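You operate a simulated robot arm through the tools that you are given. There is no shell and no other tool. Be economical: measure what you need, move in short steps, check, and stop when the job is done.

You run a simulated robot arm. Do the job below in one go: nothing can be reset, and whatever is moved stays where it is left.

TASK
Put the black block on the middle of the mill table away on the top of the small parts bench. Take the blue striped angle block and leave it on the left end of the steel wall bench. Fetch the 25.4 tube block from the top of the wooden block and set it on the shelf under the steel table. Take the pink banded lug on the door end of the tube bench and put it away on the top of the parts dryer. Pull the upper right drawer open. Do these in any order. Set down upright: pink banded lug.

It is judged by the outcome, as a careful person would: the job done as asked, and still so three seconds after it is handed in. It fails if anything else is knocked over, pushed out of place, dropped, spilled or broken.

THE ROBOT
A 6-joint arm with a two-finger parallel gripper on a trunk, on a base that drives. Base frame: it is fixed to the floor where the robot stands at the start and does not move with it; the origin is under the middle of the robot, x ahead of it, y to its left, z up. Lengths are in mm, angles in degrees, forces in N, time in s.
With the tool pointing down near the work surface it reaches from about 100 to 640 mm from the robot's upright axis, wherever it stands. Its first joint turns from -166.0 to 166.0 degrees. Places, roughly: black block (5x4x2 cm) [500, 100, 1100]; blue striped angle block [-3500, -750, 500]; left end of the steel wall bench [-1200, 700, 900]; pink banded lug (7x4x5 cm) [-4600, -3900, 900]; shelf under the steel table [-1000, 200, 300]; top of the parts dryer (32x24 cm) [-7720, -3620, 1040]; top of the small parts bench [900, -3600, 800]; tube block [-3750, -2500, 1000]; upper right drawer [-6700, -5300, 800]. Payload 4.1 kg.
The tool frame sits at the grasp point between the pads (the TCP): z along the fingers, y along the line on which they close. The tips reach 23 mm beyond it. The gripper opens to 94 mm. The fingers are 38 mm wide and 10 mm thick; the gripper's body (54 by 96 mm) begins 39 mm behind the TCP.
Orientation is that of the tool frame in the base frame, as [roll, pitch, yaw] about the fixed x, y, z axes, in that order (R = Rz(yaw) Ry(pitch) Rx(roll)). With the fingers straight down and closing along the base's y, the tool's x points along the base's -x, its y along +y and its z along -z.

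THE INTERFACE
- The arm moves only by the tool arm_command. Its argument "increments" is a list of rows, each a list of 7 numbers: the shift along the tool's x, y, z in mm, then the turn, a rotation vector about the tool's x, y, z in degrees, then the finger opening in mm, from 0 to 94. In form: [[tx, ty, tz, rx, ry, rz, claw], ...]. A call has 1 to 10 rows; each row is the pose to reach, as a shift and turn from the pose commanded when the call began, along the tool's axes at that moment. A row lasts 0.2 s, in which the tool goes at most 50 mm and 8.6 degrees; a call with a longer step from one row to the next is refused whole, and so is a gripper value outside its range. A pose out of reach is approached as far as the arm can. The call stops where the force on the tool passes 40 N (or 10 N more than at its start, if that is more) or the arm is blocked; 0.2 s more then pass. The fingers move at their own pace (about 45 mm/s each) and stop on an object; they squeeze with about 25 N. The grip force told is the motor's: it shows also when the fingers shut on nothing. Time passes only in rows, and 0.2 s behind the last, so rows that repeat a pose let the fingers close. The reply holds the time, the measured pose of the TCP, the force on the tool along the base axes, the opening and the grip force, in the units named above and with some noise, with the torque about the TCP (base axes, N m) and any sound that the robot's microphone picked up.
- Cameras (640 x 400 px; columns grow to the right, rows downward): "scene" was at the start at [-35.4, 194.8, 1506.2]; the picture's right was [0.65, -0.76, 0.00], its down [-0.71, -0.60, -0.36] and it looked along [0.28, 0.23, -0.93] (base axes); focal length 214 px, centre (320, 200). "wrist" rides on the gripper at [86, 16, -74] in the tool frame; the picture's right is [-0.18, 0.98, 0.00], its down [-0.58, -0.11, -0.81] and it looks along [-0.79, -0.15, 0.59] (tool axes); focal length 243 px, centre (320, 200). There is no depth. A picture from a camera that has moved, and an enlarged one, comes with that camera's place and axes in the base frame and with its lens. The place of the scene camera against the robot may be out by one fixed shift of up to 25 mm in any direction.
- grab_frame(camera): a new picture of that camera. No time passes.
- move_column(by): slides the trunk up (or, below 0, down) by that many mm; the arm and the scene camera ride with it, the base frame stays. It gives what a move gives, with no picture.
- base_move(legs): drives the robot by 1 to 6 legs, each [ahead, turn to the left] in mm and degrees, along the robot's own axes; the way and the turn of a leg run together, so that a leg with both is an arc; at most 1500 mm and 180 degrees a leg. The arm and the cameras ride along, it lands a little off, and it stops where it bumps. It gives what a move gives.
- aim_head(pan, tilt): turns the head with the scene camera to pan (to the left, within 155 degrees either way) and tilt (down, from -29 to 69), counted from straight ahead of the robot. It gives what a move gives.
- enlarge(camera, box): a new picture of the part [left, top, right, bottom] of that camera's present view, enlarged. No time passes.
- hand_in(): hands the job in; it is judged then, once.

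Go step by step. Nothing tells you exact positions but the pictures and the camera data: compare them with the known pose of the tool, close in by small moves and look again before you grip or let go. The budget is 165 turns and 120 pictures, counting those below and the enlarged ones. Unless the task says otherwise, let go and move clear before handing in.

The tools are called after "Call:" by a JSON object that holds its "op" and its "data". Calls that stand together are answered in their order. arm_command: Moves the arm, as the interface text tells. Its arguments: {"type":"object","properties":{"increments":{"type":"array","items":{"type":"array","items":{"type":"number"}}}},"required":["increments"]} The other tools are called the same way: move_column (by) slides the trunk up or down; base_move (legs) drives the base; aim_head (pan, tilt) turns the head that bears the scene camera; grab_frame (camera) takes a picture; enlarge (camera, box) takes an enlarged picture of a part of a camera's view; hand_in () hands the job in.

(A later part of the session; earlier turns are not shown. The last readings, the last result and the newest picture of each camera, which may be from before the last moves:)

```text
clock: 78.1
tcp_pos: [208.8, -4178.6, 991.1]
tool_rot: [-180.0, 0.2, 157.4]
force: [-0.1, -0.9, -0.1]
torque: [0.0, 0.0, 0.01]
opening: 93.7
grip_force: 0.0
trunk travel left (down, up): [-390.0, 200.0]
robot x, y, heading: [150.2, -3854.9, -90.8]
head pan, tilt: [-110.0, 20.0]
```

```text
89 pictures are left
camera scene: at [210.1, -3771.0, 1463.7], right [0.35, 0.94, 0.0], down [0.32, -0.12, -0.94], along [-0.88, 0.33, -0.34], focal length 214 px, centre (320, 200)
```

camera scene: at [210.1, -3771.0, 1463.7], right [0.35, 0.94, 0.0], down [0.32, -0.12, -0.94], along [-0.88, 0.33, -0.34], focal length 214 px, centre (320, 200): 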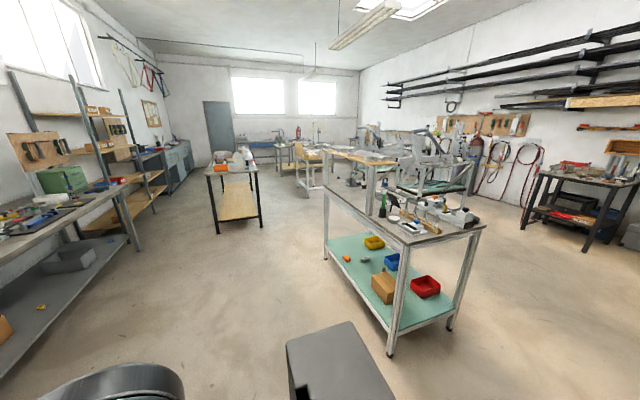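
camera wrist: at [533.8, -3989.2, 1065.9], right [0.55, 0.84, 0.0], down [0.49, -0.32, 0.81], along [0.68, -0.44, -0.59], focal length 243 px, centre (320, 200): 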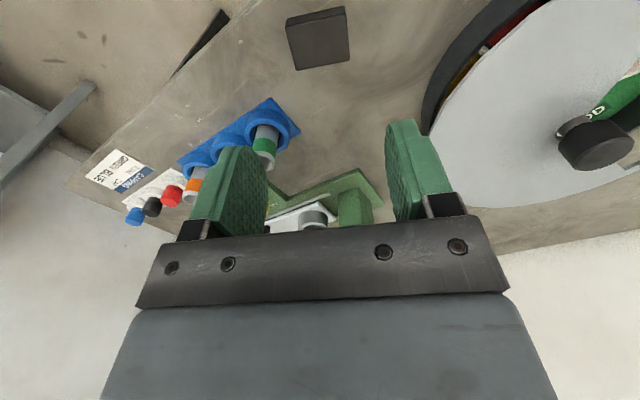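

The tube bench is the black-legged table to the west. I drive around it on its north side and then look.

Call:
{"op": "base_move", "data": {"legs": [[0, -101], [1000, 0], [992, 0], [0, -9], [854, 0], [0, 20.5]]}}

Call:
{"op": "aim_head", "data": {"pan": 15, "tilt": 20}}

Call:
{"op": "grab_frame", "data": {"camera": "scene"}}

Call:
{"op": "aim_head", "data": {"pan": -45, "tilt": 20}}

Call:
{"op": "grab_frame", "data": {"camera": "scene"}}

```text
clock: 98.2
tcp_pos: [-2939.4, -3236.0, 991.7]
tool_rot: [-179.9, 0.2, 68.5]
force: [-0.4, 0.0, -0.5]
torque: [-0.04, 0.01, -0.02]
opening: 94.1
grip_force: 0.1
trunk travel left (down, up): [-390.0, 200.0]
robot x, y, heading: [-2615.5, -3170.3, -179.3]
head pan, tilt: [-110.0, 20.0]
```

```text
clock: 100.2
tcp_pos: [-2940.7, -3236.6, 991.7]
tool_rot: [-179.8, 0.2, 68.5]
force: [0.8, 0.0, 0.1]
torque: [-0.02, -0.01, 0.0]
opening: 93.9
grip_force: 0.0
trunk travel left (down, up): [-390.0, 200.0]
robot x, y, heading: [-2613.0, -3170.7, -179.2]
head pan, tilt: [15.0, 20.0]
```

```text
88 pictures are left
camera scene: at [-2661.6, -3367.7, 1463.7], right [-0.27, 0.96, 0.0], down [0.33, 0.09, -0.94], along [-0.91, -0.25, -0.34], focal length 214 px, centre (320, 200)
```

scene: 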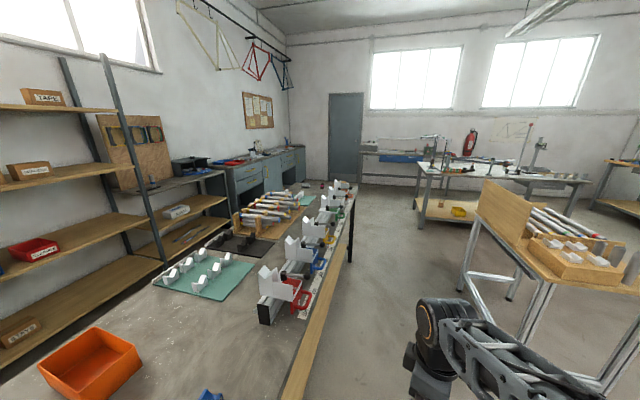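

```text
clock: 101.5
tcp_pos: [-2940.2, -3235.7, 990.6]
tool_rot: [-179.9, 0.2, 68.5]
force: [-0.3, -0.6, 0.3]
torque: [-0.05, -0.01, -0.03]
opening: 94.2
grip_force: 0.0
trunk travel left (down, up): [-390.0, 200.0]
robot x, y, heading: [-2617.0, -3168.7, -179.4]
head pan, tilt: [-45.0, 20.0]
```

```text
87 pictures are left
camera scene: at [-2638.4, -3277.6, 1463.7], right [0.7, 0.71, 0.0], down [0.24, -0.24, -0.94], along [-0.67, 0.66, -0.34], focal length 214 px, centre (320, 200)
```

scene: 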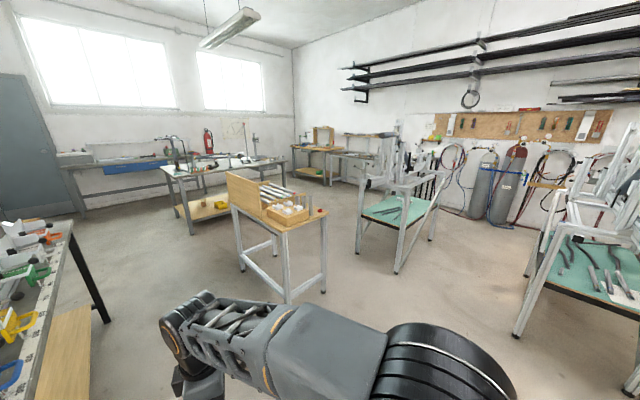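

The tube bench runs x −2740…−4700. I drive past its door end and park beside it.

Call:
{"op": "base_move", "data": {"legs": [[1250, 0], [1200, 0], [0, 89], [550, 0]]}}

Call:
{"op": "aim_head", "data": {"pan": 70, "tilt": 45}}

Call:
{"op": "grab_frame", "data": {"camera": "scene"}}

Call:
{"op": "aim_head", "data": {"pan": -30, "tilt": 20}}

Call:
{"op": "grab_frame", "data": {"camera": "scene"}}

```text
clock: 120.1
tcp_pos: [-5035.6, -4043.9, 990.0]
tool_rot: [-179.9, 0.2, 156.5]
force: [0.0, 0.5, 0.1]
torque: [-0.02, 0.01, 0.02]
opening: 94.0
grip_force: 0.1
trunk travel left (down, up): [-390.0, 200.0]
robot x, y, heading: [-5092.3, -3712.3, -91.5]
head pan, tilt: [-45.0, 20.0]
```

```text
clock: 122.1
tcp_pos: [-5035.7, -4044.1, 991.2]
tool_rot: [-180.0, 0.2, 156.6]
force: [-0.3, -0.4, -0.7]
torque: [-0.01, 0.0, 0.0]
opening: 93.9
grip_force: 0.1
trunk travel left (down, up): [-390.0, 200.0]
robot x, y, heading: [-5090.0, -3719.3, -91.4]
head pan, tilt: [70.0, 45.0]
```

```text
86 pictures are left
camera scene: at [-4865.2, -3699.6, 1425.1], right [-0.37, -0.93, 0.0], down [-0.66, 0.26, -0.71], along [0.66, -0.26, -0.71], focal length 214 px, centre (320, 200)
```

scene: 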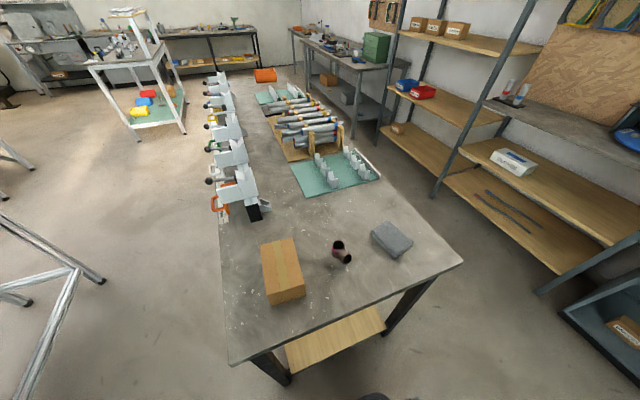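

```text
clock: 123.8
tcp_pos: [-5035.6, -4045.3, 990.1]
tool_rot: [-179.8, 0.2, 156.6]
force: [-0.6, 0.9, 0.2]
torque: [-0.05, -0.01, -0.01]
opening: 93.9
grip_force: 0.1
trunk travel left (down, up): [-390.0, 200.0]
robot x, y, heading: [-5092.2, -3716.5, -91.5]
head pan, tilt: [-30.0, 20.0]
```

```text
85 pictures are left
camera scene: at [-4989.5, -3749.2, 1463.7], right [-0.85, 0.52, 0.0], down [0.18, 0.29, -0.94], along [-0.49, -0.8, -0.34], focal length 214 px, centre (320, 200)
```

scene: 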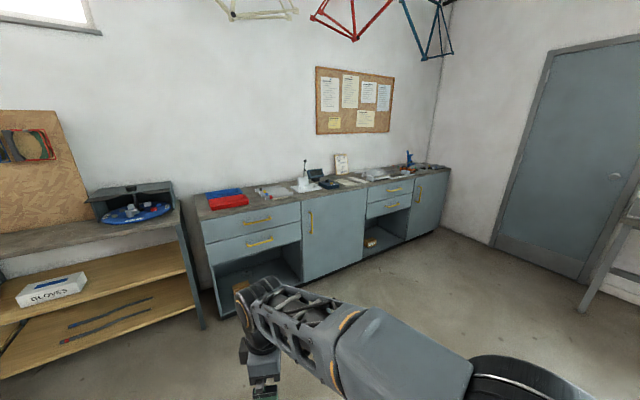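

Call:
{"op": "aim_head", "data": {"pan": 70, "tilt": 45}}

Call:
{"op": "enlarge", "data": {"camera": "scene", "box": [240, 210, 440, 335]}}

```text
clock: 125.6
tcp_pos: [-5035.1, -4044.3, 991.6]
tool_rot: [-179.9, 0.2, 156.5]
force: [-0.1, -1.0, -0.5]
torque: [-0.01, 0.03, 0.0]
opening: 93.9
grip_force: 0.1
trunk travel left (down, up): [-390.0, 200.0]
robot x, y, heading: [-5089.1, -3716.9, -91.5]
head pan, tilt: [70.0, 45.0]
```

```text
3.20 times, centred on (340, 272) of scene
camera zoom: at [-4865.2, -3699.6, 1425.1], right [-0.37, -0.93, 0.0], down [-0.66, 0.26, -0.71], along [0.66, -0.26, -0.71], focal length 686 px, centre (256, -32)
```

zoom: 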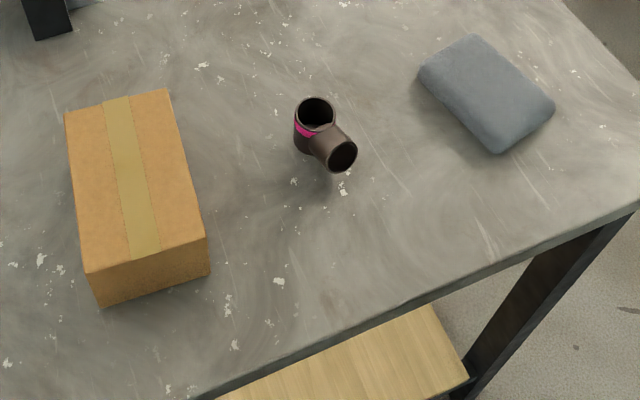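

Call:
{"op": "arm_command", "data": {"increments": [[-34, 31, 0, 0, 0, 0, 94], [-68, 63, 0, 0, 0, 0, 94], [-101, 94, 0, 0, 0, 0, 94], [-135, 126, 0, 0, 0, 0, 94], [-169, 157, 0, 0, 0, 0, 94], [-203, 189, 0, 0, 0, 0, 94], [-237, 220, 0, 0, 0, 0, 94], [-270, 252, 0, 0, 0, 0, 94], [-304, 283, 0, 0, 0, 0, 94], [-338, 315, 0, 0, 0, 0, 94]]}}

Call:
{"op": "grab_frame", "data": {"camera": "wrist"}}

```text
clock: 127.8
tcp_pos: [-4599.4, -3888.1, 991.1]
tool_rot: [-179.9, 0.2, 156.5]
force: [-0.1, -0.4, 0.4]
torque: [-0.01, -0.03, -0.03]
opening: 94.1
grip_force: 0.0
trunk travel left (down, up): [-390.0, 200.0]
robot x, y, heading: [-5092.6, -3716.0, -91.7]
head pan, tilt: [70.0, 45.0]
```

```text
83 pictures are left
camera wrist: at [-4673.2, -3838.1, 1066.8], right [0.56, 0.83, 0.0], down [0.49, -0.33, 0.81], along [0.67, -0.45, -0.59], focal length 243 px, centre (320, 200)
```

wrist: 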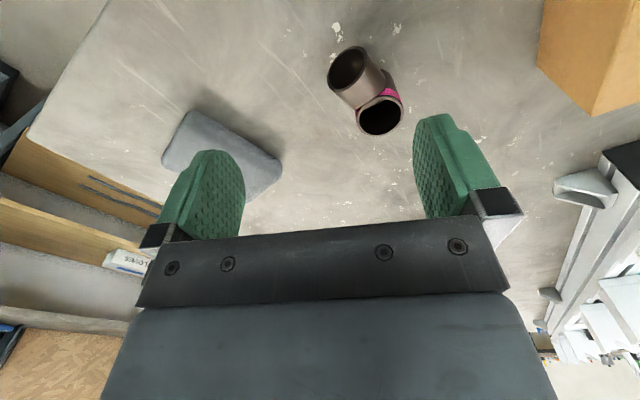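

Call:
{"op": "arm_command", "data": {"increments": [[-8, 8, 0, 0, 0, -7.7, 80], [-16, 16, 5, 0, 0, -15.4, 80], [-24, 24, 10, 0, 0, -23.1, 80], [-32, 32, 15, 0, 0, -30.8, 80], [-41, 41, 20, 0, 0, -38.5, 80]]}}

Call:
{"op": "grab_frame", "data": {"camera": "wrist"}}

```text
clock: 129.0
tcp_pos: [-4546.0, -3868.4, 971.6]
tool_rot: [-179.8, 0.1, -165.0]
force: [-0.5, 0.5, 0.1]
torque: [0.0, 0.04, 0.01]
opening: 80.1
grip_force: 0.0
trunk travel left (down, up): [-390.0, 200.0]
robot x, y, heading: [-5090.4, -3717.9, -91.6]
head pan, tilt: [70.0, 45.0]
```

```text
82 pictures are left
camera wrist: at [-4634.3, -3873.8, 1046.8], right [-0.08, 1.0, 0.0], down [0.59, 0.05, 0.81], along [0.81, 0.06, -0.59], focal length 243 px, centre (320, 200)
```

wrist: 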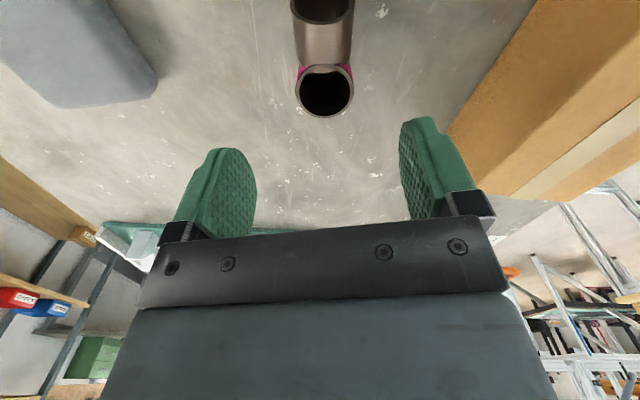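

Aligned with the lug; its top is near z 897. I lower over it.

Call:
{"op": "arm_command", "data": {"increments": [[2.6, 3.8, 30, 0, 0, 0, 76], [2.6, 3.8, 60, 0, 0, 0, 76], [2.6, 3.8, 80, 0, 0, 0, 76]]}}

Call:
{"op": "grab_frame", "data": {"camera": "wrist"}}

```text
clock: 129.8
tcp_pos: [-4548.7, -3863.9, 891.3]
tool_rot: [-179.8, 0.1, -164.9]
force: [-0.2, 0.0, -0.1]
torque: [0.0, 0.01, 0.04]
opening: 76.0
grip_force: 0.0
trunk travel left (down, up): [-390.0, 200.0]
robot x, y, heading: [-5093.2, -3718.9, -91.4]
head pan, tilt: [70.0, 45.0]
```

```text
81 pictures are left
camera wrist: at [-4637.9, -3870.5, 966.2], right [-0.08, 1.0, 0.0], down [0.59, 0.05, 0.81], along [0.81, 0.06, -0.59], focal length 243 px, centre (320, 200)
```

wrist: 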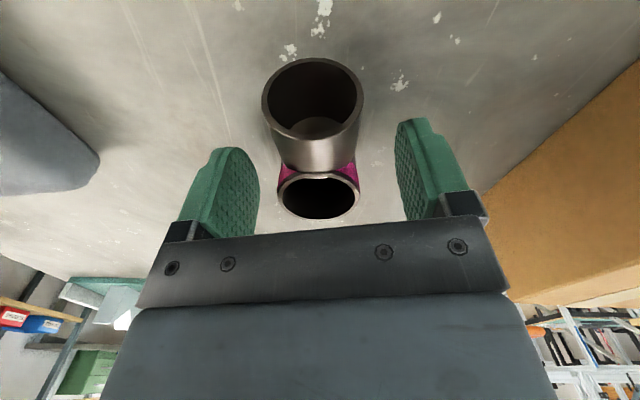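

Call:
{"op": "arm_command", "data": {"increments": [[-2, 0, 8, 0, 0, 0, 76], [-2, 0, 15, 0, 0, 0, 76], [-2, 0, 15, 0, 0, 0, 50], [-2, 0, 15, 0, 0, 0, 30], [-2, 0, 15, 0, 0, 0, 25], [-2, 0, 15, 0, 0, 0, 25]]}}

Call:
{"op": "grab_frame", "data": {"camera": "wrist"}}

```text
clock: 130.6
tcp_pos: [-4546.9, -3861.1, 883.6]
tool_rot: [-179.8, 0.8, -164.8]
force: [-4.0, 4.9, 16.9]
torque: [0.51, 0.52, -0.02]
opening: 52.1
grip_force: 2.2
trunk travel left (down, up): [-390.0, 200.0]
robot x, y, heading: [-5093.2, -3716.6, -91.3]
head pan, tilt: [70.0, 45.0]
stopped in row 3: the force on the tool passed its limit at 43 N (the readings are from after the stop); the commanded pose is now the measured one
```

```text
80 pictures are left
camera wrist: at [-4635.8, -3866.7, 957.4], right [-0.08, 1.0, 0.0], down [0.58, 0.05, 0.81], along [0.81, 0.06, -0.58], focal length 243 px, centre (320, 200)
```

wrist: 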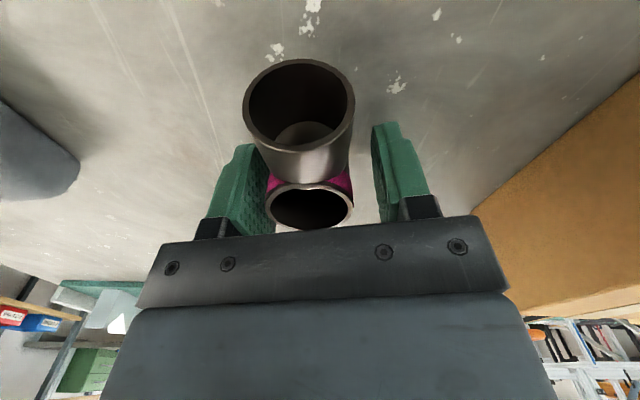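

The tips touched the bench (about 860). I raise 4 mm and close.

Call:
{"op": "arm_command", "data": {"increments": [[0, -2, -5, 0, 0, 0, 52], [0, -4, -5, 0, 0, 0, 46], [0, -4, -5, 0, 0, 0, 36], [0, -4, -5, 0, 0, 0, 25], [0, -4, -5, 0, 0, 0, 25], [0, -4, -5, 0, 0, 0, 25]]}}

Call:
{"op": "grab_frame", "data": {"camera": "wrist"}}

```text
clock: 132.0
tcp_pos: [-4544.6, -3866.6, 884.6]
tool_rot: [-179.9, 0.3, -165.0]
force: [-0.6, 0.5, 0.6]
torque: [-0.03, 0.0, -0.02]
opening: 36.4
grip_force: 25.0
trunk travel left (down, up): [-390.0, 200.0]
robot x, y, heading: [-5094.1, -3719.1, -91.5]
head pan, tilt: [70.0, 45.0]
```

```text
79 pictures are left
camera wrist: at [-4634.0, -3872.0, 960.0], right [-0.08, 1.0, 0.0], down [0.58, 0.05, 0.81], along [0.81, 0.06, -0.59], focal length 243 px, centre (320, 200)
```

wrist: 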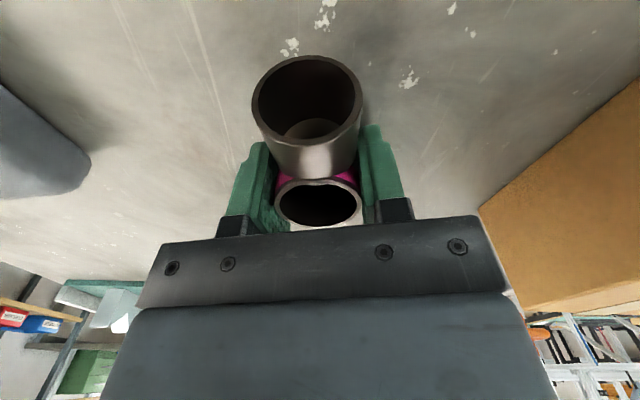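

Gripped. Lift and check.

Call:
{"op": "arm_command", "data": {"increments": [[0, 0, -15, 0, 0, 0, 25], [0, 0, -45, 0, 0, 0, 25], [0, 0, -80, 0, 0, 0, 25], [0, 0, -110, 0, 0, 0, 25]]}}

Call:
{"op": "grab_frame", "data": {"camera": "wrist"}}

Call:
{"op": "aim_head", "data": {"pan": -80, "tilt": 20}}

Call:
{"op": "grab_frame", "data": {"camera": "scene"}}

```text
clock: 133.0
tcp_pos: [-4546.7, -3867.2, 996.6]
tool_rot: [-179.8, 0.3, -165.0]
force: [0.1, -0.2, -1.1]
torque: [-0.03, -0.02, 0.02]
opening: 36.1
grip_force: 25.1
trunk travel left (down, up): [-390.0, 200.0]
robot x, y, heading: [-5086.3, -3719.3, -91.7]
head pan, tilt: [70.0, 45.0]
```

```text
78 pictures are left
camera wrist: at [-4635.4, -3871.9, 1070.5], right [-0.08, 1.0, 0.0], down [0.58, 0.05, 0.81], along [0.81, 0.06, -0.59], focal length 243 px, centre (320, 200)
```

wrist: 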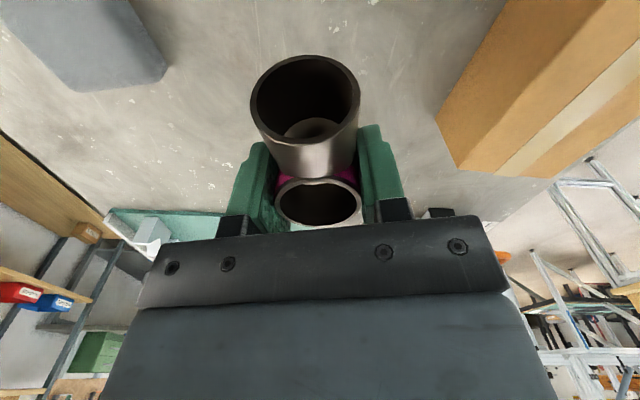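

```text
clock: 135.3
tcp_pos: [-4545.9, -3866.8, 994.7]
tool_rot: [-179.9, 0.4, -165.0]
force: [0.1, 0.2, -0.2]
torque: [0.02, -0.04, 0.02]
opening: 36.2
grip_force: 24.2
trunk travel left (down, up): [-390.0, 200.0]
robot x, y, heading: [-5091.9, -3713.8, -91.6]
head pan, tilt: [-80.0, 20.0]
```

```text
77 pictures are left
camera scene: at [-5032.8, -3683.4, 1463.7], right [-0.15, 0.99, 0.0], down [0.34, 0.05, -0.94], along [-0.93, -0.14, -0.34], focal length 214 px, centre (320, 200)
```

scene: 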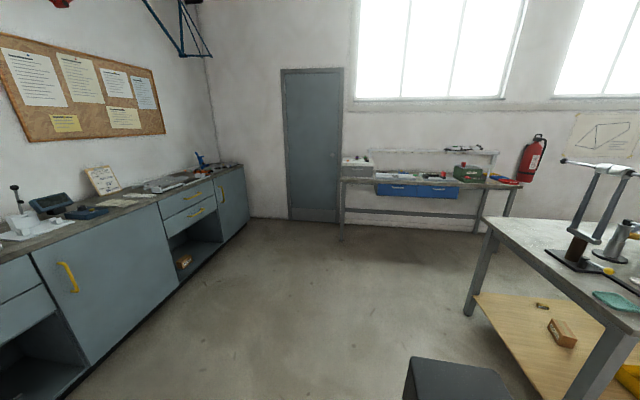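

The lug is held. I pull in, raise the trunk and drive west toward the parts dryer (white box on the left end of the far bench).

Call:
{"op": "arm_command", "data": {"increments": [[48, -4, 0, 0, 0, 0, 25], [96, -8, 0, 0, 0, 0, 25], [144, -13, 0, 0, 0, 0, 25], [192, -17, 0, 0, 0, 0, 25], [240, -21, 0, 0, 0, 0, 25], [288, -25, 0, 0, 0, 0, 25], [336, -30, 0, 0, 0, 0, 25], [384, -34, 0, 0, 0, 0, 25], [430, -38, 0, 0, 0, 0, 25], [475, -42, 0, 0, 0, 0, 25]]}}

Call:
{"op": "move_column", "data": {"by": 200}}

Call:
{"op": "base_move", "data": {"legs": [[0, -88.5], [1400, 0]]}}

Call:
{"op": "aim_head", "data": {"pan": 0, "tilt": 20}}

Call:
{"op": "grab_frame", "data": {"camera": "scene"}}

```text
clock: 137.5
tcp_pos: [-4993.1, -4030.9, 993.5]
tool_rot: [-179.9, 0.5, -165.0]
force: [-0.1, 0.1, -0.7]
torque: [0.01, -0.02, 0.03]
opening: 36.3
grip_force: 25.0
trunk travel left (down, up): [-390.0, 200.0]
robot x, y, heading: [-5090.7, -3718.0, -91.4]
head pan, tilt: [-80.0, 20.0]
```

```text
clock: 139.7
tcp_pos: [-4994.4, -4031.0, 1191.9]
tool_rot: [-179.9, 0.5, -165.0]
force: [-0.2, 0.6, -1.1]
torque: [-0.02, 0.0, 0.03]
opening: 36.3
grip_force: 25.2
trunk travel left (down, up): [-590.0, 0.0]
robot x, y, heading: [-5088.8, -3715.6, -91.8]
head pan, tilt: [-80.0, 20.0]
```

```text
clock: 150.4
tcp_pos: [-6803.2, -3820.7, 1192.9]
tool_rot: [-179.9, 0.5, 106.6]
force: [0.1, 0.3, -0.8]
torque: [0.01, 0.02, 0.01]
opening: 36.1
grip_force: 25.2
trunk travel left (down, up): [-590.0, 0.0]
robot x, y, heading: [-6489.5, -3714.6, -180.1]
head pan, tilt: [-80.0, 20.0]
```

```text
clock: 152.0
tcp_pos: [-6802.4, -3819.9, 1192.7]
tool_rot: [-179.8, 0.5, 106.5]
force: [-0.2, -0.9, -0.7]
torque: [-0.01, 0.03, -0.02]
opening: 36.2
grip_force: 25.4
trunk travel left (down, up): [-590.0, 0.0]
robot x, y, heading: [-6493.2, -3712.4, -180.0]
head pan, tilt: [0.0, 20.0]
```

```text
76 pictures are left
camera scene: at [-6543.5, -3889.0, 1663.7], right [0.0, 1.0, 0.0], down [0.34, 0.0, -0.94], along [-0.94, 0.0, -0.34], focal length 214 px, centre (320, 200)
```

scene: 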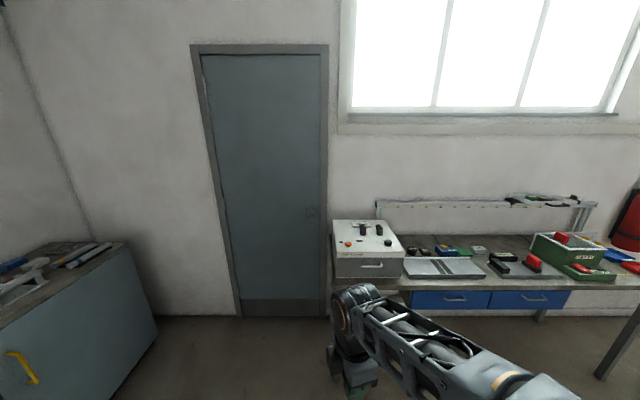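

Call:
{"op": "enlarge", "data": {"camera": "scene", "box": [310, 190, 470, 290]}}

```text
4.00 times, centred on (390, 240) of scene
camera zoom: at [-6543.5, -3889.0, 1663.7], right [0.0, 1.0, 0.0], down [0.34, 0.0, -0.94], along [-0.94, 0.0, -0.34], focal length 858 px, centre (40, 40)
```

zoom: 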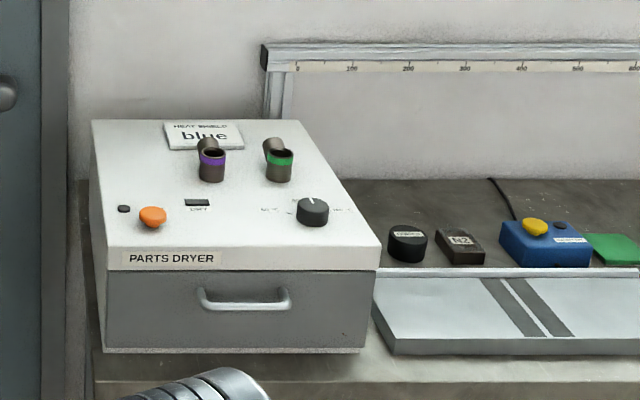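

Dryer top has a free area at its left, around [-7630, -3735]. I approach the bench from the south so I end up parallel to it.

Call:
{"op": "base_move", "data": {"legs": [[0, 53.8], [913, 0], [0, -143.8], [550, 0]]}}

Call:
{"op": "aim_head", "data": {"pan": 80, "tilt": 45}}

Call:
{"op": "grab_frame", "data": {"camera": "scene"}}

```text
clock: 167.9
tcp_pos: [-7127.6, -3586.8, 1192.3]
tool_rot: [-179.9, 0.5, 15.8]
force: [-0.5, -0.7, 0.2]
torque: [-0.02, 0.02, 0.01]
opening: 35.9
grip_force: 25.4
trunk travel left (down, up): [-590.0, 0.0]
robot x, y, heading: [-7025.6, -3899.3, 89.5]
head pan, tilt: [0.0, 20.0]
```

```text
clock: 169.4
tcp_pos: [-7127.5, -3587.3, 1192.5]
tool_rot: [-180.0, 0.4, 15.7]
force: [-0.2, 0.2, -0.5]
torque: [-0.04, -0.01, -0.04]
opening: 35.9
grip_force: 25.4
trunk travel left (down, up): [-590.0, 0.0]
robot x, y, heading: [-7022.0, -3900.3, 89.1]
head pan, tilt: [80.0, 45.0]
```

```text
74 pictures are left
camera scene: at [-7289.9, -3951.4, 1625.1], right [0.19, 0.98, 0.0], down [0.69, -0.13, -0.71], along [-0.69, 0.13, -0.71], focal length 214 px, centre (320, 200)
```

scene: 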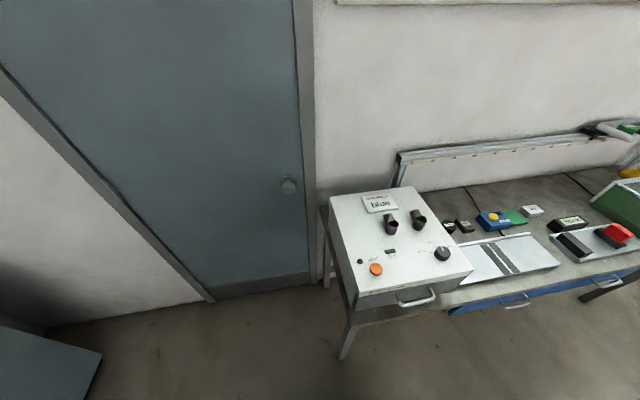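

The free spot is slightly out of reach, so I shuffle the base about 60 mm closer.

Call:
{"op": "base_move", "data": {"legs": [[-350, 0], [0, 9], [420, 0], [0, -8.5]]}}

Call:
{"op": "grab_frame", "data": {"camera": "scene"}}

```text
clock: 175.2
tcp_pos: [-7191.2, -3524.6, 1192.2]
tool_rot: [-179.9, 0.6, 16.1]
force: [0.6, -0.6, -1.5]
torque: [-0.01, 0.05, 0.01]
opening: 35.9
grip_force: 25.1
trunk travel left (down, up): [-590.0, 0.0]
robot x, y, heading: [-7087.0, -3838.6, 89.8]
head pan, tilt: [80.0, 45.0]
```

```text
73 pictures are left
camera scene: at [-7352.9, -3888.7, 1625.1], right [0.18, 0.98, 0.0], down [0.7, -0.13, -0.71], along [-0.7, 0.13, -0.71], focal length 214 px, centre (320, 200)
```

scene: 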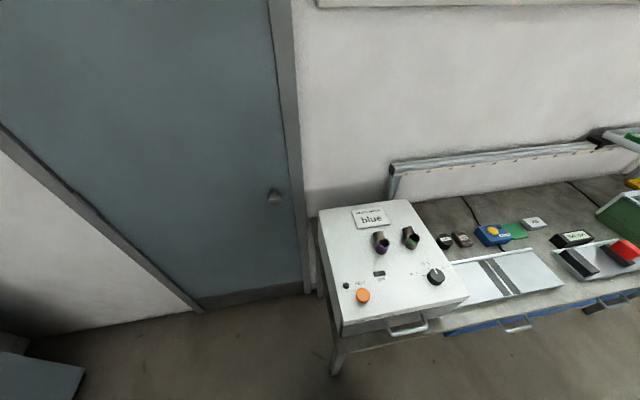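

Call:
{"op": "arm_command", "data": {"increments": [[-46, 8, 0, 0, 0, 0, 25], [-92, 16, 0, 0, 0, 0, 25], [-138, 24, 0, 0, 0, 0, 25], [-184, 32, 0, 0, 0, 0, 25], [-230, 40, 0, 0, 0, 0, 25], [-276, 48, 0, 0, 0, 0, 25], [-322, 56, 0, 0, 0, 0, 25], [-368, 64, 0, 0, 0, 0, 25], [-414, 72, 0, 0, 0, 0, 25], [-455, 80, 0, 0, 0, 0, 25]]}}

Call:
{"op": "grab_frame", "data": {"camera": "wrist"}}

Call:
{"op": "grab_frame", "data": {"camera": "scene"}}

```text
clock: 177.4
tcp_pos: [-7607.3, -3728.5, 1196.2]
tool_rot: [-179.8, 0.5, 16.1]
force: [0.2, -0.1, -1.6]
torque: [0.03, 0.0, 0.05]
opening: 35.9
grip_force: 25.1
trunk travel left (down, up): [-590.0, 0.0]
robot x, y, heading: [-7084.7, -3837.7, 89.4]
head pan, tilt: [80.0, 45.0]
```

```text
72 pictures are left
camera wrist: at [-7520.7, -3718.7, 1270.2], right [0.1, -1.0, 0.0], down [-0.58, -0.06, 0.81], along [-0.81, -0.08, -0.59], focal length 243 px, centre (320, 200)
```

wrist: 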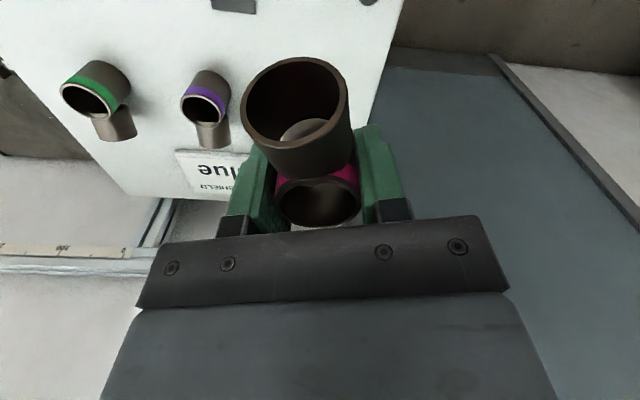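

```text
71 pictures are left
camera scene: at [-7354.3, -3889.2, 1624.8], right [0.18, 0.98, 0.0], down [0.7, -0.13, -0.71], along [-0.69, 0.13, -0.71], focal length 214 px, centre (320, 200)
```

scene: 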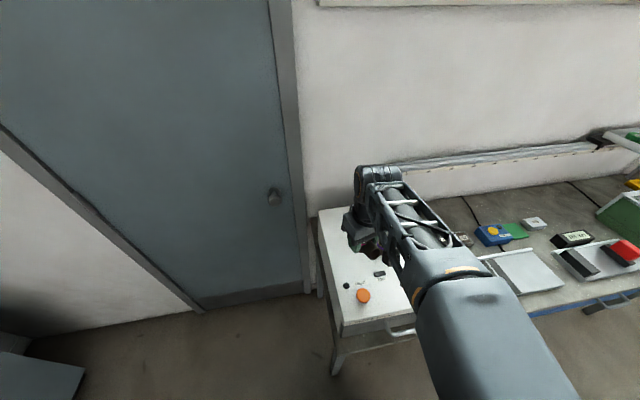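

Call:
{"op": "arm_command", "data": {"increments": [[-33, -6, 0, 0, 0, 0, 25], [-33, -6, 40, 0, 0, 0, 25], [-33, -6, 80, 0, 0, 0, 25], [-33, -6, 100, 0, 0, 0, 25]]}}

Call:
{"op": "grab_frame", "data": {"camera": "wrist"}}

Call:
{"op": "enlarge", "data": {"camera": "scene", "box": [300, 180, 460, 280]}}

```text
clock: 178.4
tcp_pos: [-7640.1, -3730.2, 1096.8]
tool_rot: [-179.8, 0.5, 16.1]
force: [-0.5, 0.1, -1.7]
torque: [0.0, 0.02, -0.04]
opening: 35.9
grip_force: 24.5
trunk travel left (down, up): [-590.0, 0.0]
robot x, y, heading: [-7088.4, -3835.6, 89.6]
head pan, tilt: [80.0, 45.0]
```

```text
70 pictures are left
camera wrist: at [-7553.5, -3720.9, 1170.6], right [0.1, -1.0, 0.0], down [-0.58, -0.06, 0.81], along [-0.81, -0.08, -0.58], focal length 243 px, centre (320, 200)
```

wrist: 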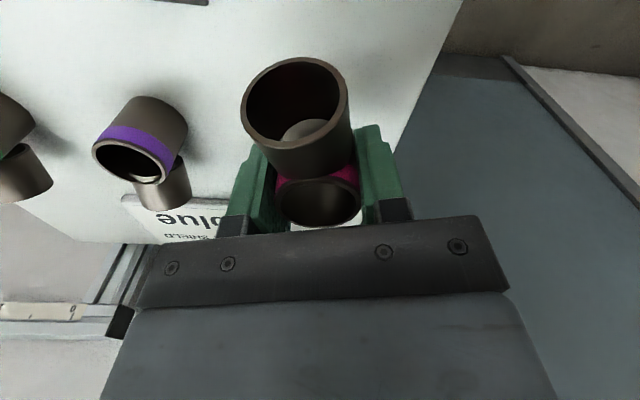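

```text
4.00 times, centred on (380, 230) of scene
camera zoom: at [-7353.8, -3888.9, 1625.0], right [0.18, 0.98, 0.0], down [0.7, -0.13, -0.71], along [-0.7, 0.13, -0.71], focal length 858 px, centre (80, 80)
```

zoom: 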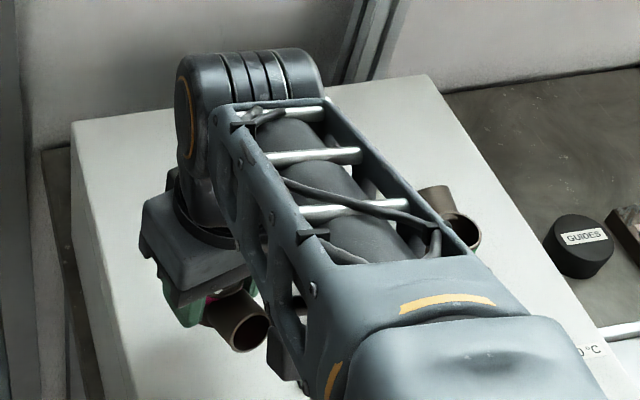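

Call:
{"op": "arm_command", "data": {"increments": [[0, 0, 10, 0, 0, 0, 25], [0, 0, 18, 0, 0, 0, 25], [0, 0, 20, 0, 0, 0, 25], [0, 0, 22, 0, 0, 0, 25], [0, 0, 24, 0, 0, 0, 25]]}}

Call:
{"op": "arm_command", "data": {"increments": [[0, 0, 1.5, 0, 0, 0, 25], [0, 0, 3, 0, 0, 0, 25], [0, 0, 4, 0, 0, 0, 25]]}}

```text
clock: 179.6
tcp_pos: [-7641.2, -3730.7, 1071.2]
tool_rot: [-179.8, 0.5, 16.2]
force: [1.0, -0.2, -2.1]
torque: [-0.01, 0.0, 0.01]
opening: 35.9
grip_force: 24.8
trunk travel left (down, up): [-590.0, 0.0]
robot x, y, heading: [-7086.4, -3835.1, 89.8]
head pan, tilt: [80.0, 45.0]
```

```text
clock: 180.4
tcp_pos: [-7640.1, -3731.8, 1067.7]
tool_rot: [-179.9, 0.5, 16.1]
force: [-0.3, -1.2, -0.8]
torque: [-0.01, 0.03, 0.03]
opening: 35.8
grip_force: 24.7
trunk travel left (down, up): [-590.0, 0.0]
robot x, y, heading: [-7087.3, -3836.2, 89.6]
head pan, tilt: [80.0, 45.0]
```

Call:
{"op": "arm_command", "data": {"increments": [[0, 0, 2, 0, 0, 0, 25], [0, 0, 4, 0, 0, 0, 25], [0, 0, 6, 0, 0, 0, 25]]}}

Call:
{"op": "grab_frame", "data": {"camera": "wrist"}}

```text
clock: 181.2
tcp_pos: [-7639.4, -3730.9, 1060.5]
tool_rot: [-179.9, 0.4, 16.0]
force: [0.3, 0.2, -1.5]
torque: [0.01, 0.01, 0.03]
opening: 35.6
grip_force: 24.7
trunk travel left (down, up): [-590.0, 0.0]
robot x, y, heading: [-7087.9, -3837.6, 89.8]
head pan, tilt: [80.0, 45.0]
```

```text
68 pictures are left
camera wrist: at [-7553.7, -3721.0, 1136.1], right [0.1, -1.0, 0.0], down [-0.58, -0.06, 0.81], along [-0.81, -0.08, -0.59], focal length 243 px, centre (320, 200)
```

wrist: 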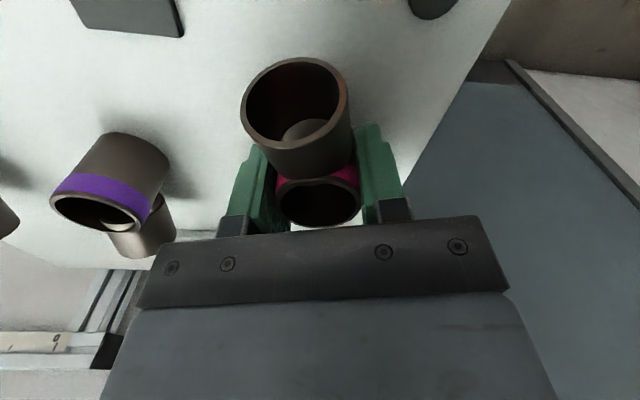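

Call:
{"op": "arm_command", "data": {"increments": [[0, 0, 2, 0, 0, 0, 25], [0, 0, 4, 0, 0, 0, 25], [0, 0, 6, 0, 0, 0, 25], [0, 0, 8, 0, 0, 0, 25]]}}

Call:
{"op": "arm_command", "data": {"increments": [[0, 0, 2, 0, 0, 0, 25], [0, 0, 4, 0, 0, 0, 25], [0, 0, 6, 0, 0, 0, 25], [0, 0, 8, 0, 0, 0, 25]]}}

```text
clock: 182.2
tcp_pos: [-7642.1, -3731.2, 1056.0]
tool_rot: [-179.7, 0.6, 16.1]
force: [-0.1, 0.0, 9.2]
torque: [-0.02, -0.12, 0.01]
opening: 35.8
grip_force: 25.1
trunk travel left (down, up): [-590.0, 0.0]
robot x, y, heading: [-7085.7, -3836.6, 89.5]
head pan, tilt: [80.0, 45.0]
```

```text
clock: 183.1
tcp_pos: [-7641.8, -3730.5, 1053.1]
tool_rot: [-179.6, 1.1, 16.2]
force: [5.4, -1.1, 11.8]
torque: [-0.18, -0.38, 0.1]
opening: 36.0
grip_force: 24.8
trunk travel left (down, up): [-590.0, 0.0]
robot x, y, heading: [-7090.0, -3836.2, 89.6]
head pan, tilt: [80.0, 45.0]
stopped in row 4: the force on the tool passed its limit at 43 N (the readings are from after the stop); the commanded pose is now the measured one
```

Standing on the dryer. Ease up, open a little, check before lifting.

Call:
{"op": "arm_command", "data": {"increments": [[0, 0, -2.5, 0, 0, 0, 36], [0, 0, -2.5, 0, 0, 0, 40], [0, 0, -2.5, 0, 0, 0, 46], [0, 0, -2.5, 0, 0, 0, 56]]}}

Call:
{"op": "grab_frame", "data": {"camera": "wrist"}}

```text
clock: 184.1
tcp_pos: [-7644.1, -3730.7, 1053.2]
tool_rot: [-179.7, 0.9, 16.2]
force: [1.1, 0.3, -0.7]
torque: [-0.03, 0.01, -0.01]
opening: 56.1
grip_force: 0.1
trunk travel left (down, up): [-590.0, 0.0]
robot x, y, heading: [-7088.7, -3832.0, 89.5]
head pan, tilt: [80.0, 45.0]
```

```text
67 pictures are left
camera wrist: at [-7554.8, -3720.9, 1127.8], right [0.1, -1.0, 0.0], down [-0.58, -0.06, 0.82], along [-0.81, -0.08, -0.58], focal length 243 px, centre (320, 200)
```

wrist: 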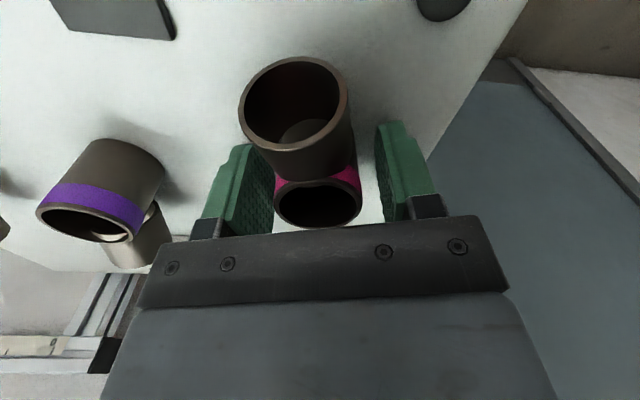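

Call:
{"op": "arm_command", "data": {"increments": [[0, 0, -10, 0, 0, 0, 60], [0, 0, -40, 0, 0, 0, 60], [0, 0, -80, 0, 0, 0, 60], [0, 0, -115, 0, -0.5, 0, 60]]}}

Call:
{"op": "grab_frame", "data": {"camera": "wrist"}}

```text
clock: 185.1
tcp_pos: [-7640.9, -3730.3, 1170.5]
tool_rot: [-179.7, 1.6, 16.0]
force: [-0.7, 0.5, 0.2]
torque: [0.01, 0.0, -0.01]
opening: 59.9
grip_force: 0.1
trunk travel left (down, up): [-590.0, 0.0]
robot x, y, heading: [-7090.1, -3835.8, 89.8]
head pan, tilt: [80.0, 45.0]
```

```text
66 pictures are left
camera wrist: at [-7552.4, -3719.8, 1242.9], right [0.09, -1.0, 0.0], down [-0.57, -0.05, 0.82], along [-0.82, -0.08, -0.57], focal length 243 px, centre (320, 200)
```

wrist: 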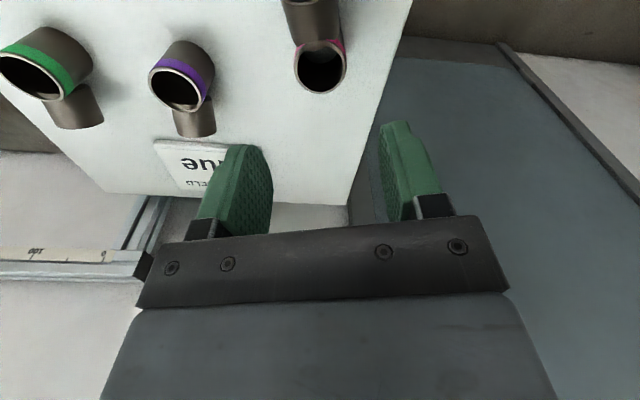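

The lug stands upright on the dryer. I pull the arm in and drive to face the drawers.

Call:
{"op": "arm_command", "data": {"increments": [[48, -7, 0, 0, 1.6, 0, 60], [96, -14, 0, 0, 1.6, 0, 60], [144, -21, 0, 0, 1.6, 0, 60], [192, -28, 0, 0, 1.6, 0, 60], [240, -35, 0, 0, 1.6, 0, 60], [288, -42, 0, 0, 1.6, 0, 60], [336, -49, 0, 0, 1.6, 0, 60], [384, -56, 0, 0, 1.6, 0, 60], [430, -63, 0, 0, 1.6, 0, 60], [475, -70, 0, 0, 1.6, 0, 60]]}}

Call:
{"op": "base_move", "data": {"legs": [[-560, 0], [0, -90], [420, 0], [0, -90]]}}

Call:
{"op": "aim_head", "data": {"pan": 0, "tilt": 45}}

Call:
{"op": "grab_frame", "data": {"camera": "scene"}}

```text
clock: 187.3
tcp_pos: [-7202.0, -3532.0, 1156.2]
tool_rot: [-179.7, -0.2, 16.1]
force: [0.2, -0.5, 0.3]
torque: [0.02, 0.03, 0.03]
opening: 59.8
grip_force: 0.1
trunk travel left (down, up): [-590.0, 0.0]
robot x, y, heading: [-7088.7, -3838.0, 89.7]
head pan, tilt: [80.0, 45.0]
```

```text
clock: 200.4
tcp_pos: [-6554.8, -4714.2, 1155.4]
tool_rot: [-179.7, -0.2, -164.2]
force: [-0.4, -0.4, -0.1]
torque: [0.02, 0.02, 0.0]
opening: 59.8
grip_force: 0.0
trunk travel left (down, up): [-590.0, 0.0]
robot x, y, heading: [-6669.7, -4408.0, -90.7]
head pan, tilt: [80.0, 45.0]
```

```text
clock: 201.9
tcp_pos: [-6556.4, -4714.7, 1156.2]
tool_rot: [-179.7, -0.2, -164.2]
force: [0.3, 0.1, -1.0]
torque: [-0.04, 0.02, -0.01]
opening: 59.9
grip_force: 0.1
trunk travel left (down, up): [-590.0, 0.0]
robot x, y, heading: [-6666.9, -4408.9, -90.6]
head pan, tilt: [0.0, 45.0]
```

```text
65 pictures are left
camera scene: at [-6521.4, -4439.9, 1625.1], right [-1.0, 0.01, 0.0], down [0.01, 0.71, -0.71], along [-0.01, -0.71, -0.71], focal length 214 px, centre (320, 200)
```

scene: 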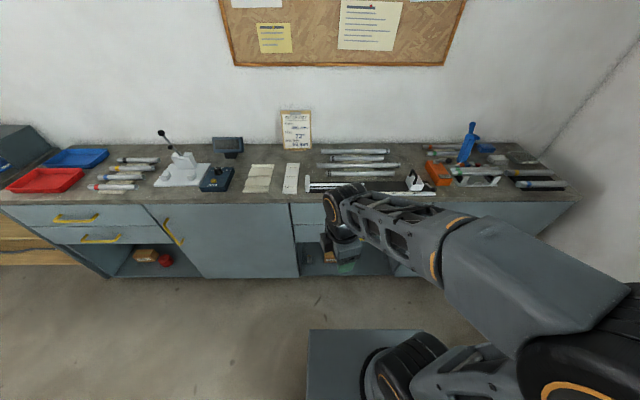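

I align the tool and extend ahead, then tip it to point horizontally at the drawers.

Call:
{"op": "arm_command", "data": {"increments": [[0, 0, 0, 0, 0, 7.9, 60], [0, 0, 0, 0, 0, 15.8, 60]]}}

Call:
{"op": "arm_command", "data": {"increments": [[0, -45, 0, 8, 0, 0, 60], [0, -90, 0, 16, 0, 0, 60], [0, -130, 0, 24, 0, 0, 60], [0, -150, 0, 32, 0, 0, 60], [0, -150, 0, 40, 0, 0, 60], [0, -150, 0, 48, 0, 0, 60]]}}

Call:
{"op": "arm_command", "data": {"increments": [[0, 0, 0, 8, 0, 0, 60], [0, 0, 0, 16, 0, 0, 60], [0, 0, 0, 24, 0, 0, 60], [0, 0, 0, 32, 0, 0, 60], [0, 0, 0, 42, 0, 0, 60]]}}

```text
clock: 202.5
tcp_pos: [-6556.3, -4714.5, 1155.4]
tool_rot: [-179.7, -0.1, 179.8]
force: [0.6, -0.4, 0.2]
torque: [0.03, 0.04, 0.0]
opening: 60.0
grip_force: 0.0
trunk travel left (down, up): [-590.0, 0.0]
robot x, y, heading: [-6671.3, -4408.1, -90.6]
head pan, tilt: [0.0, 45.0]
```

```text
clock: 203.9
tcp_pos: [-6555.8, -4864.3, 1156.2]
tool_rot: [-131.6, 0.0, -179.9]
force: [-0.2, -0.5, 0.4]
torque: [-0.05, 0.0, 0.0]
opening: 59.9
grip_force: 0.0
trunk travel left (down, up): [-590.0, 0.0]
robot x, y, heading: [-6670.0, -4410.6, -90.5]
head pan, tilt: [0.0, 45.0]
```

```text
refused: row 5 steps farther than a row can; nothing moved
```

Call:
{"op": "arm_command", "data": {"increments": [[0, 0, 0, 8, 0, 0, 60], [0, 0, 0, 16, 0, 0, 60], [0, 0, 0, 24, 0, 0, 60], [0, 0, 0, 33, 0, 0, 60], [0, 0, 0, 41.6, 0, 0, 60]]}}

Call:
{"op": "move_column", "data": {"by": -360}}

Call:
{"op": "grab_frame", "data": {"camera": "scene"}}

Call:
{"op": "grab_frame", "data": {"camera": "wrist"}}

```text
refused: row 4 steps farther than a row can; nothing moved
```

```text
clock: 207.4
tcp_pos: [-6556.6, -4865.8, 796.9]
tool_rot: [-131.7, 0.0, 180.0]
force: [0.0, -0.5, -0.5]
torque: [0.02, 0.0, 0.05]
opening: 60.2
grip_force: 0.1
trunk travel left (down, up): [-230.0, 360.0]
robot x, y, heading: [-6671.6, -4412.1, -90.3]
head pan, tilt: [0.0, 45.0]
```

```text
64 pictures are left
camera scene: at [-6521.5, -4439.9, 1265.1], right [-1.0, 0.01, 0.0], down [0.01, 0.71, -0.71], along [-0.01, -0.71, -0.71], focal length 214 px, centre (320, 200)
```

scene: 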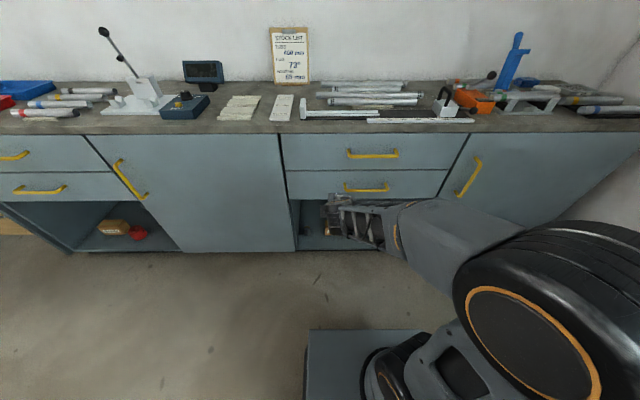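

```text
63 pictures are left
camera wrist: at [-6643.3, -4796.6, 835.3], right [0.18, 0.65, -0.73], down [0.58, 0.53, 0.62], along [0.79, -0.54, -0.28], focal length 243 px, centre (320, 200)
```

wrist: 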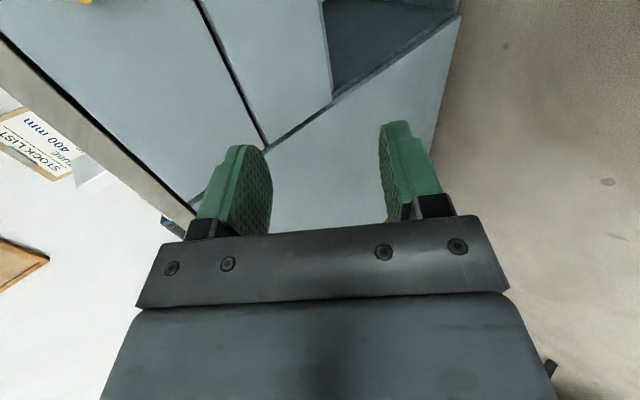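

Call:
{"op": "arm_command", "data": {"increments": [[0, 0, 0, 8.4, 0, 0, 60], [0, 0, 0, 16.8, 0, 0, 60], [0, 0, 0, 25.2, 0, 0, 60], [0, 0, 0, 33.6, 0, 0, 60], [0, 0, 0, 41.7, 0, 0, 60]]}}

Call:
{"op": "arm_command", "data": {"increments": [[40, 0, 0, 0, 0, 0, 60], [80, 0, 0, 0, 0, 0, 60], [120, 0, 0, 0, 0, 0, 60], [160, 0, 0, 0, 0, 0, 60], [182, 0, 0, 0, 0, 0, 60]]}}

Call:
{"op": "grab_frame", "data": {"camera": "wrist"}}

Call:
{"op": "grab_frame", "data": {"camera": "scene"}}

```text
clock: 208.6
tcp_pos: [-6549.8, -4873.3, 797.4]
tool_rot: [-89.8, 0.1, -179.9]
force: [0.3, 0.1, -0.3]
torque: [0.0, 0.01, 0.01]
opening: 60.2
grip_force: 0.1
out of reach, approached as far as the arm can: row 4, 5
trunk travel left (down, up): [-230.0, 360.0]
robot x, y, heading: [-6667.4, -4409.9, -90.6]
head pan, tilt: [0.0, 45.0]
```

```text
clock: 209.8
tcp_pos: [-6605.2, -4893.9, 797.7]
tool_rot: [-89.9, -0.1, 179.8]
force: [-0.3, -0.2, 0.1]
torque: [-0.02, -0.01, -0.01]
opening: 60.3
grip_force: 0.1
out of reach, approached as far as the arm can: row 1, 2, 3, 4, 5
trunk travel left (down, up): [-230.0, 360.0]
robot x, y, heading: [-6669.3, -4405.6, -90.6]
head pan, tilt: [0.0, 45.0]
```

```text
62 pictures are left
camera wrist: at [-6691.9, -4817.7, 781.6], right [0.18, 0.0, -0.98], down [0.58, 0.8, 0.11], along [0.79, -0.59, 0.15], focal length 243 px, centre (320, 200)
```

wrist: 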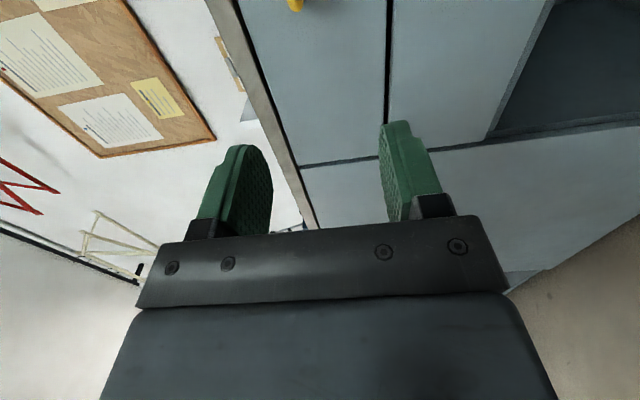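

```text
61 pictures are left
camera scene: at [-6521.5, -4439.9, 1265.1], right [-1.0, 0.01, 0.0], down [0.01, 0.71, -0.71], along [-0.01, -0.71, -0.71], focal length 214 px, centre (320, 200)
```

scene: 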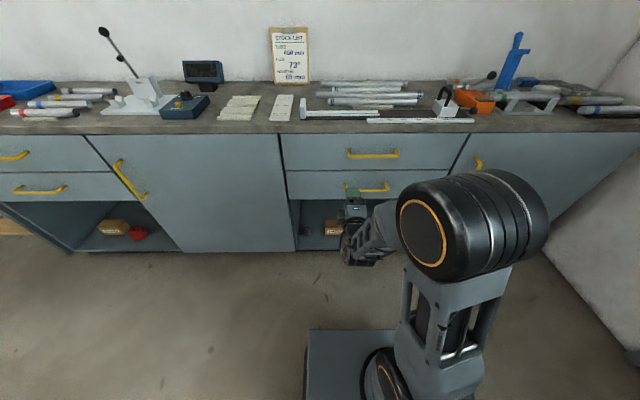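

Too folded there; I extend forward first, then shift sideways.

Call:
{"op": "arm_command", "data": {"increments": [[0, 0, 40, 0, 0, 0, 60], [20, 0, 80, 0, 0, 0, 60], [60, 0, 90, 0, 0, 0, 60], [100, 0, 90, 0, 0, 0, 60], [130, 0, 90, 0, 0, 0, 60]]}}

Call:
{"op": "grab_frame", "data": {"camera": "wrist"}}

Call:
{"op": "enlarge", "data": {"camera": "scene", "box": [270, 120, 430, 220]}}

```text
clock: 211.0
tcp_pos: [-6602.1, -4971.2, 811.9]
tool_rot: [-90.1, -0.1, 178.5]
force: [0.1, -0.2, -0.1]
torque: [-0.01, 0.03, -0.05]
opening: 60.0
grip_force: 0.1
out of reach, approached as far as the arm can: row 1, 2, 3, 4, 5
trunk travel left (down, up): [-230.0, 360.0]
robot x, y, heading: [-6668.1, -4408.8, -90.2]
head pan, tilt: [0.0, 45.0]
```

```text
60 pictures are left
camera wrist: at [-6688.1, -4894.2, 796.8], right [0.18, 0.0, -0.98], down [0.6, 0.79, 0.11], along [0.78, -0.61, 0.15], focal length 243 px, centre (320, 200)
```

wrist: 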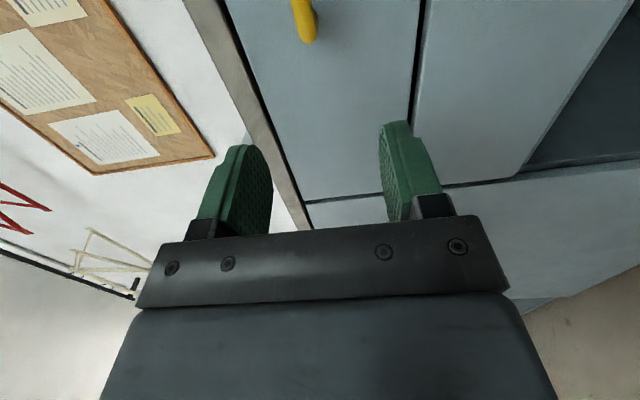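

```text
4.00 times, centred on (350, 170) of scene
camera zoom: at [-6521.4, -4440.0, 1265.1], right [-1.0, 0.01, 0.0], down [0.01, 0.71, -0.71], along [-0.01, -0.71, -0.71], focal length 858 px, centre (200, 320)
```

zoom: 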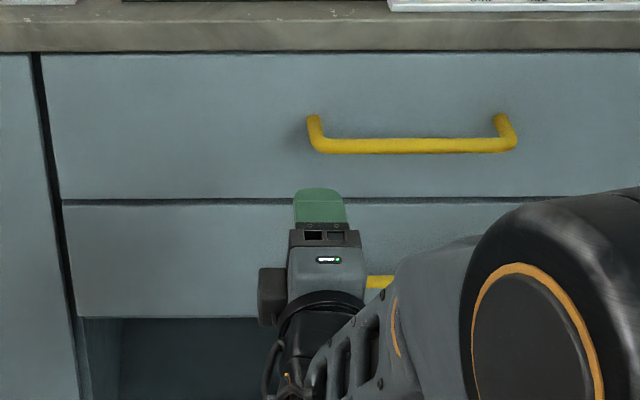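

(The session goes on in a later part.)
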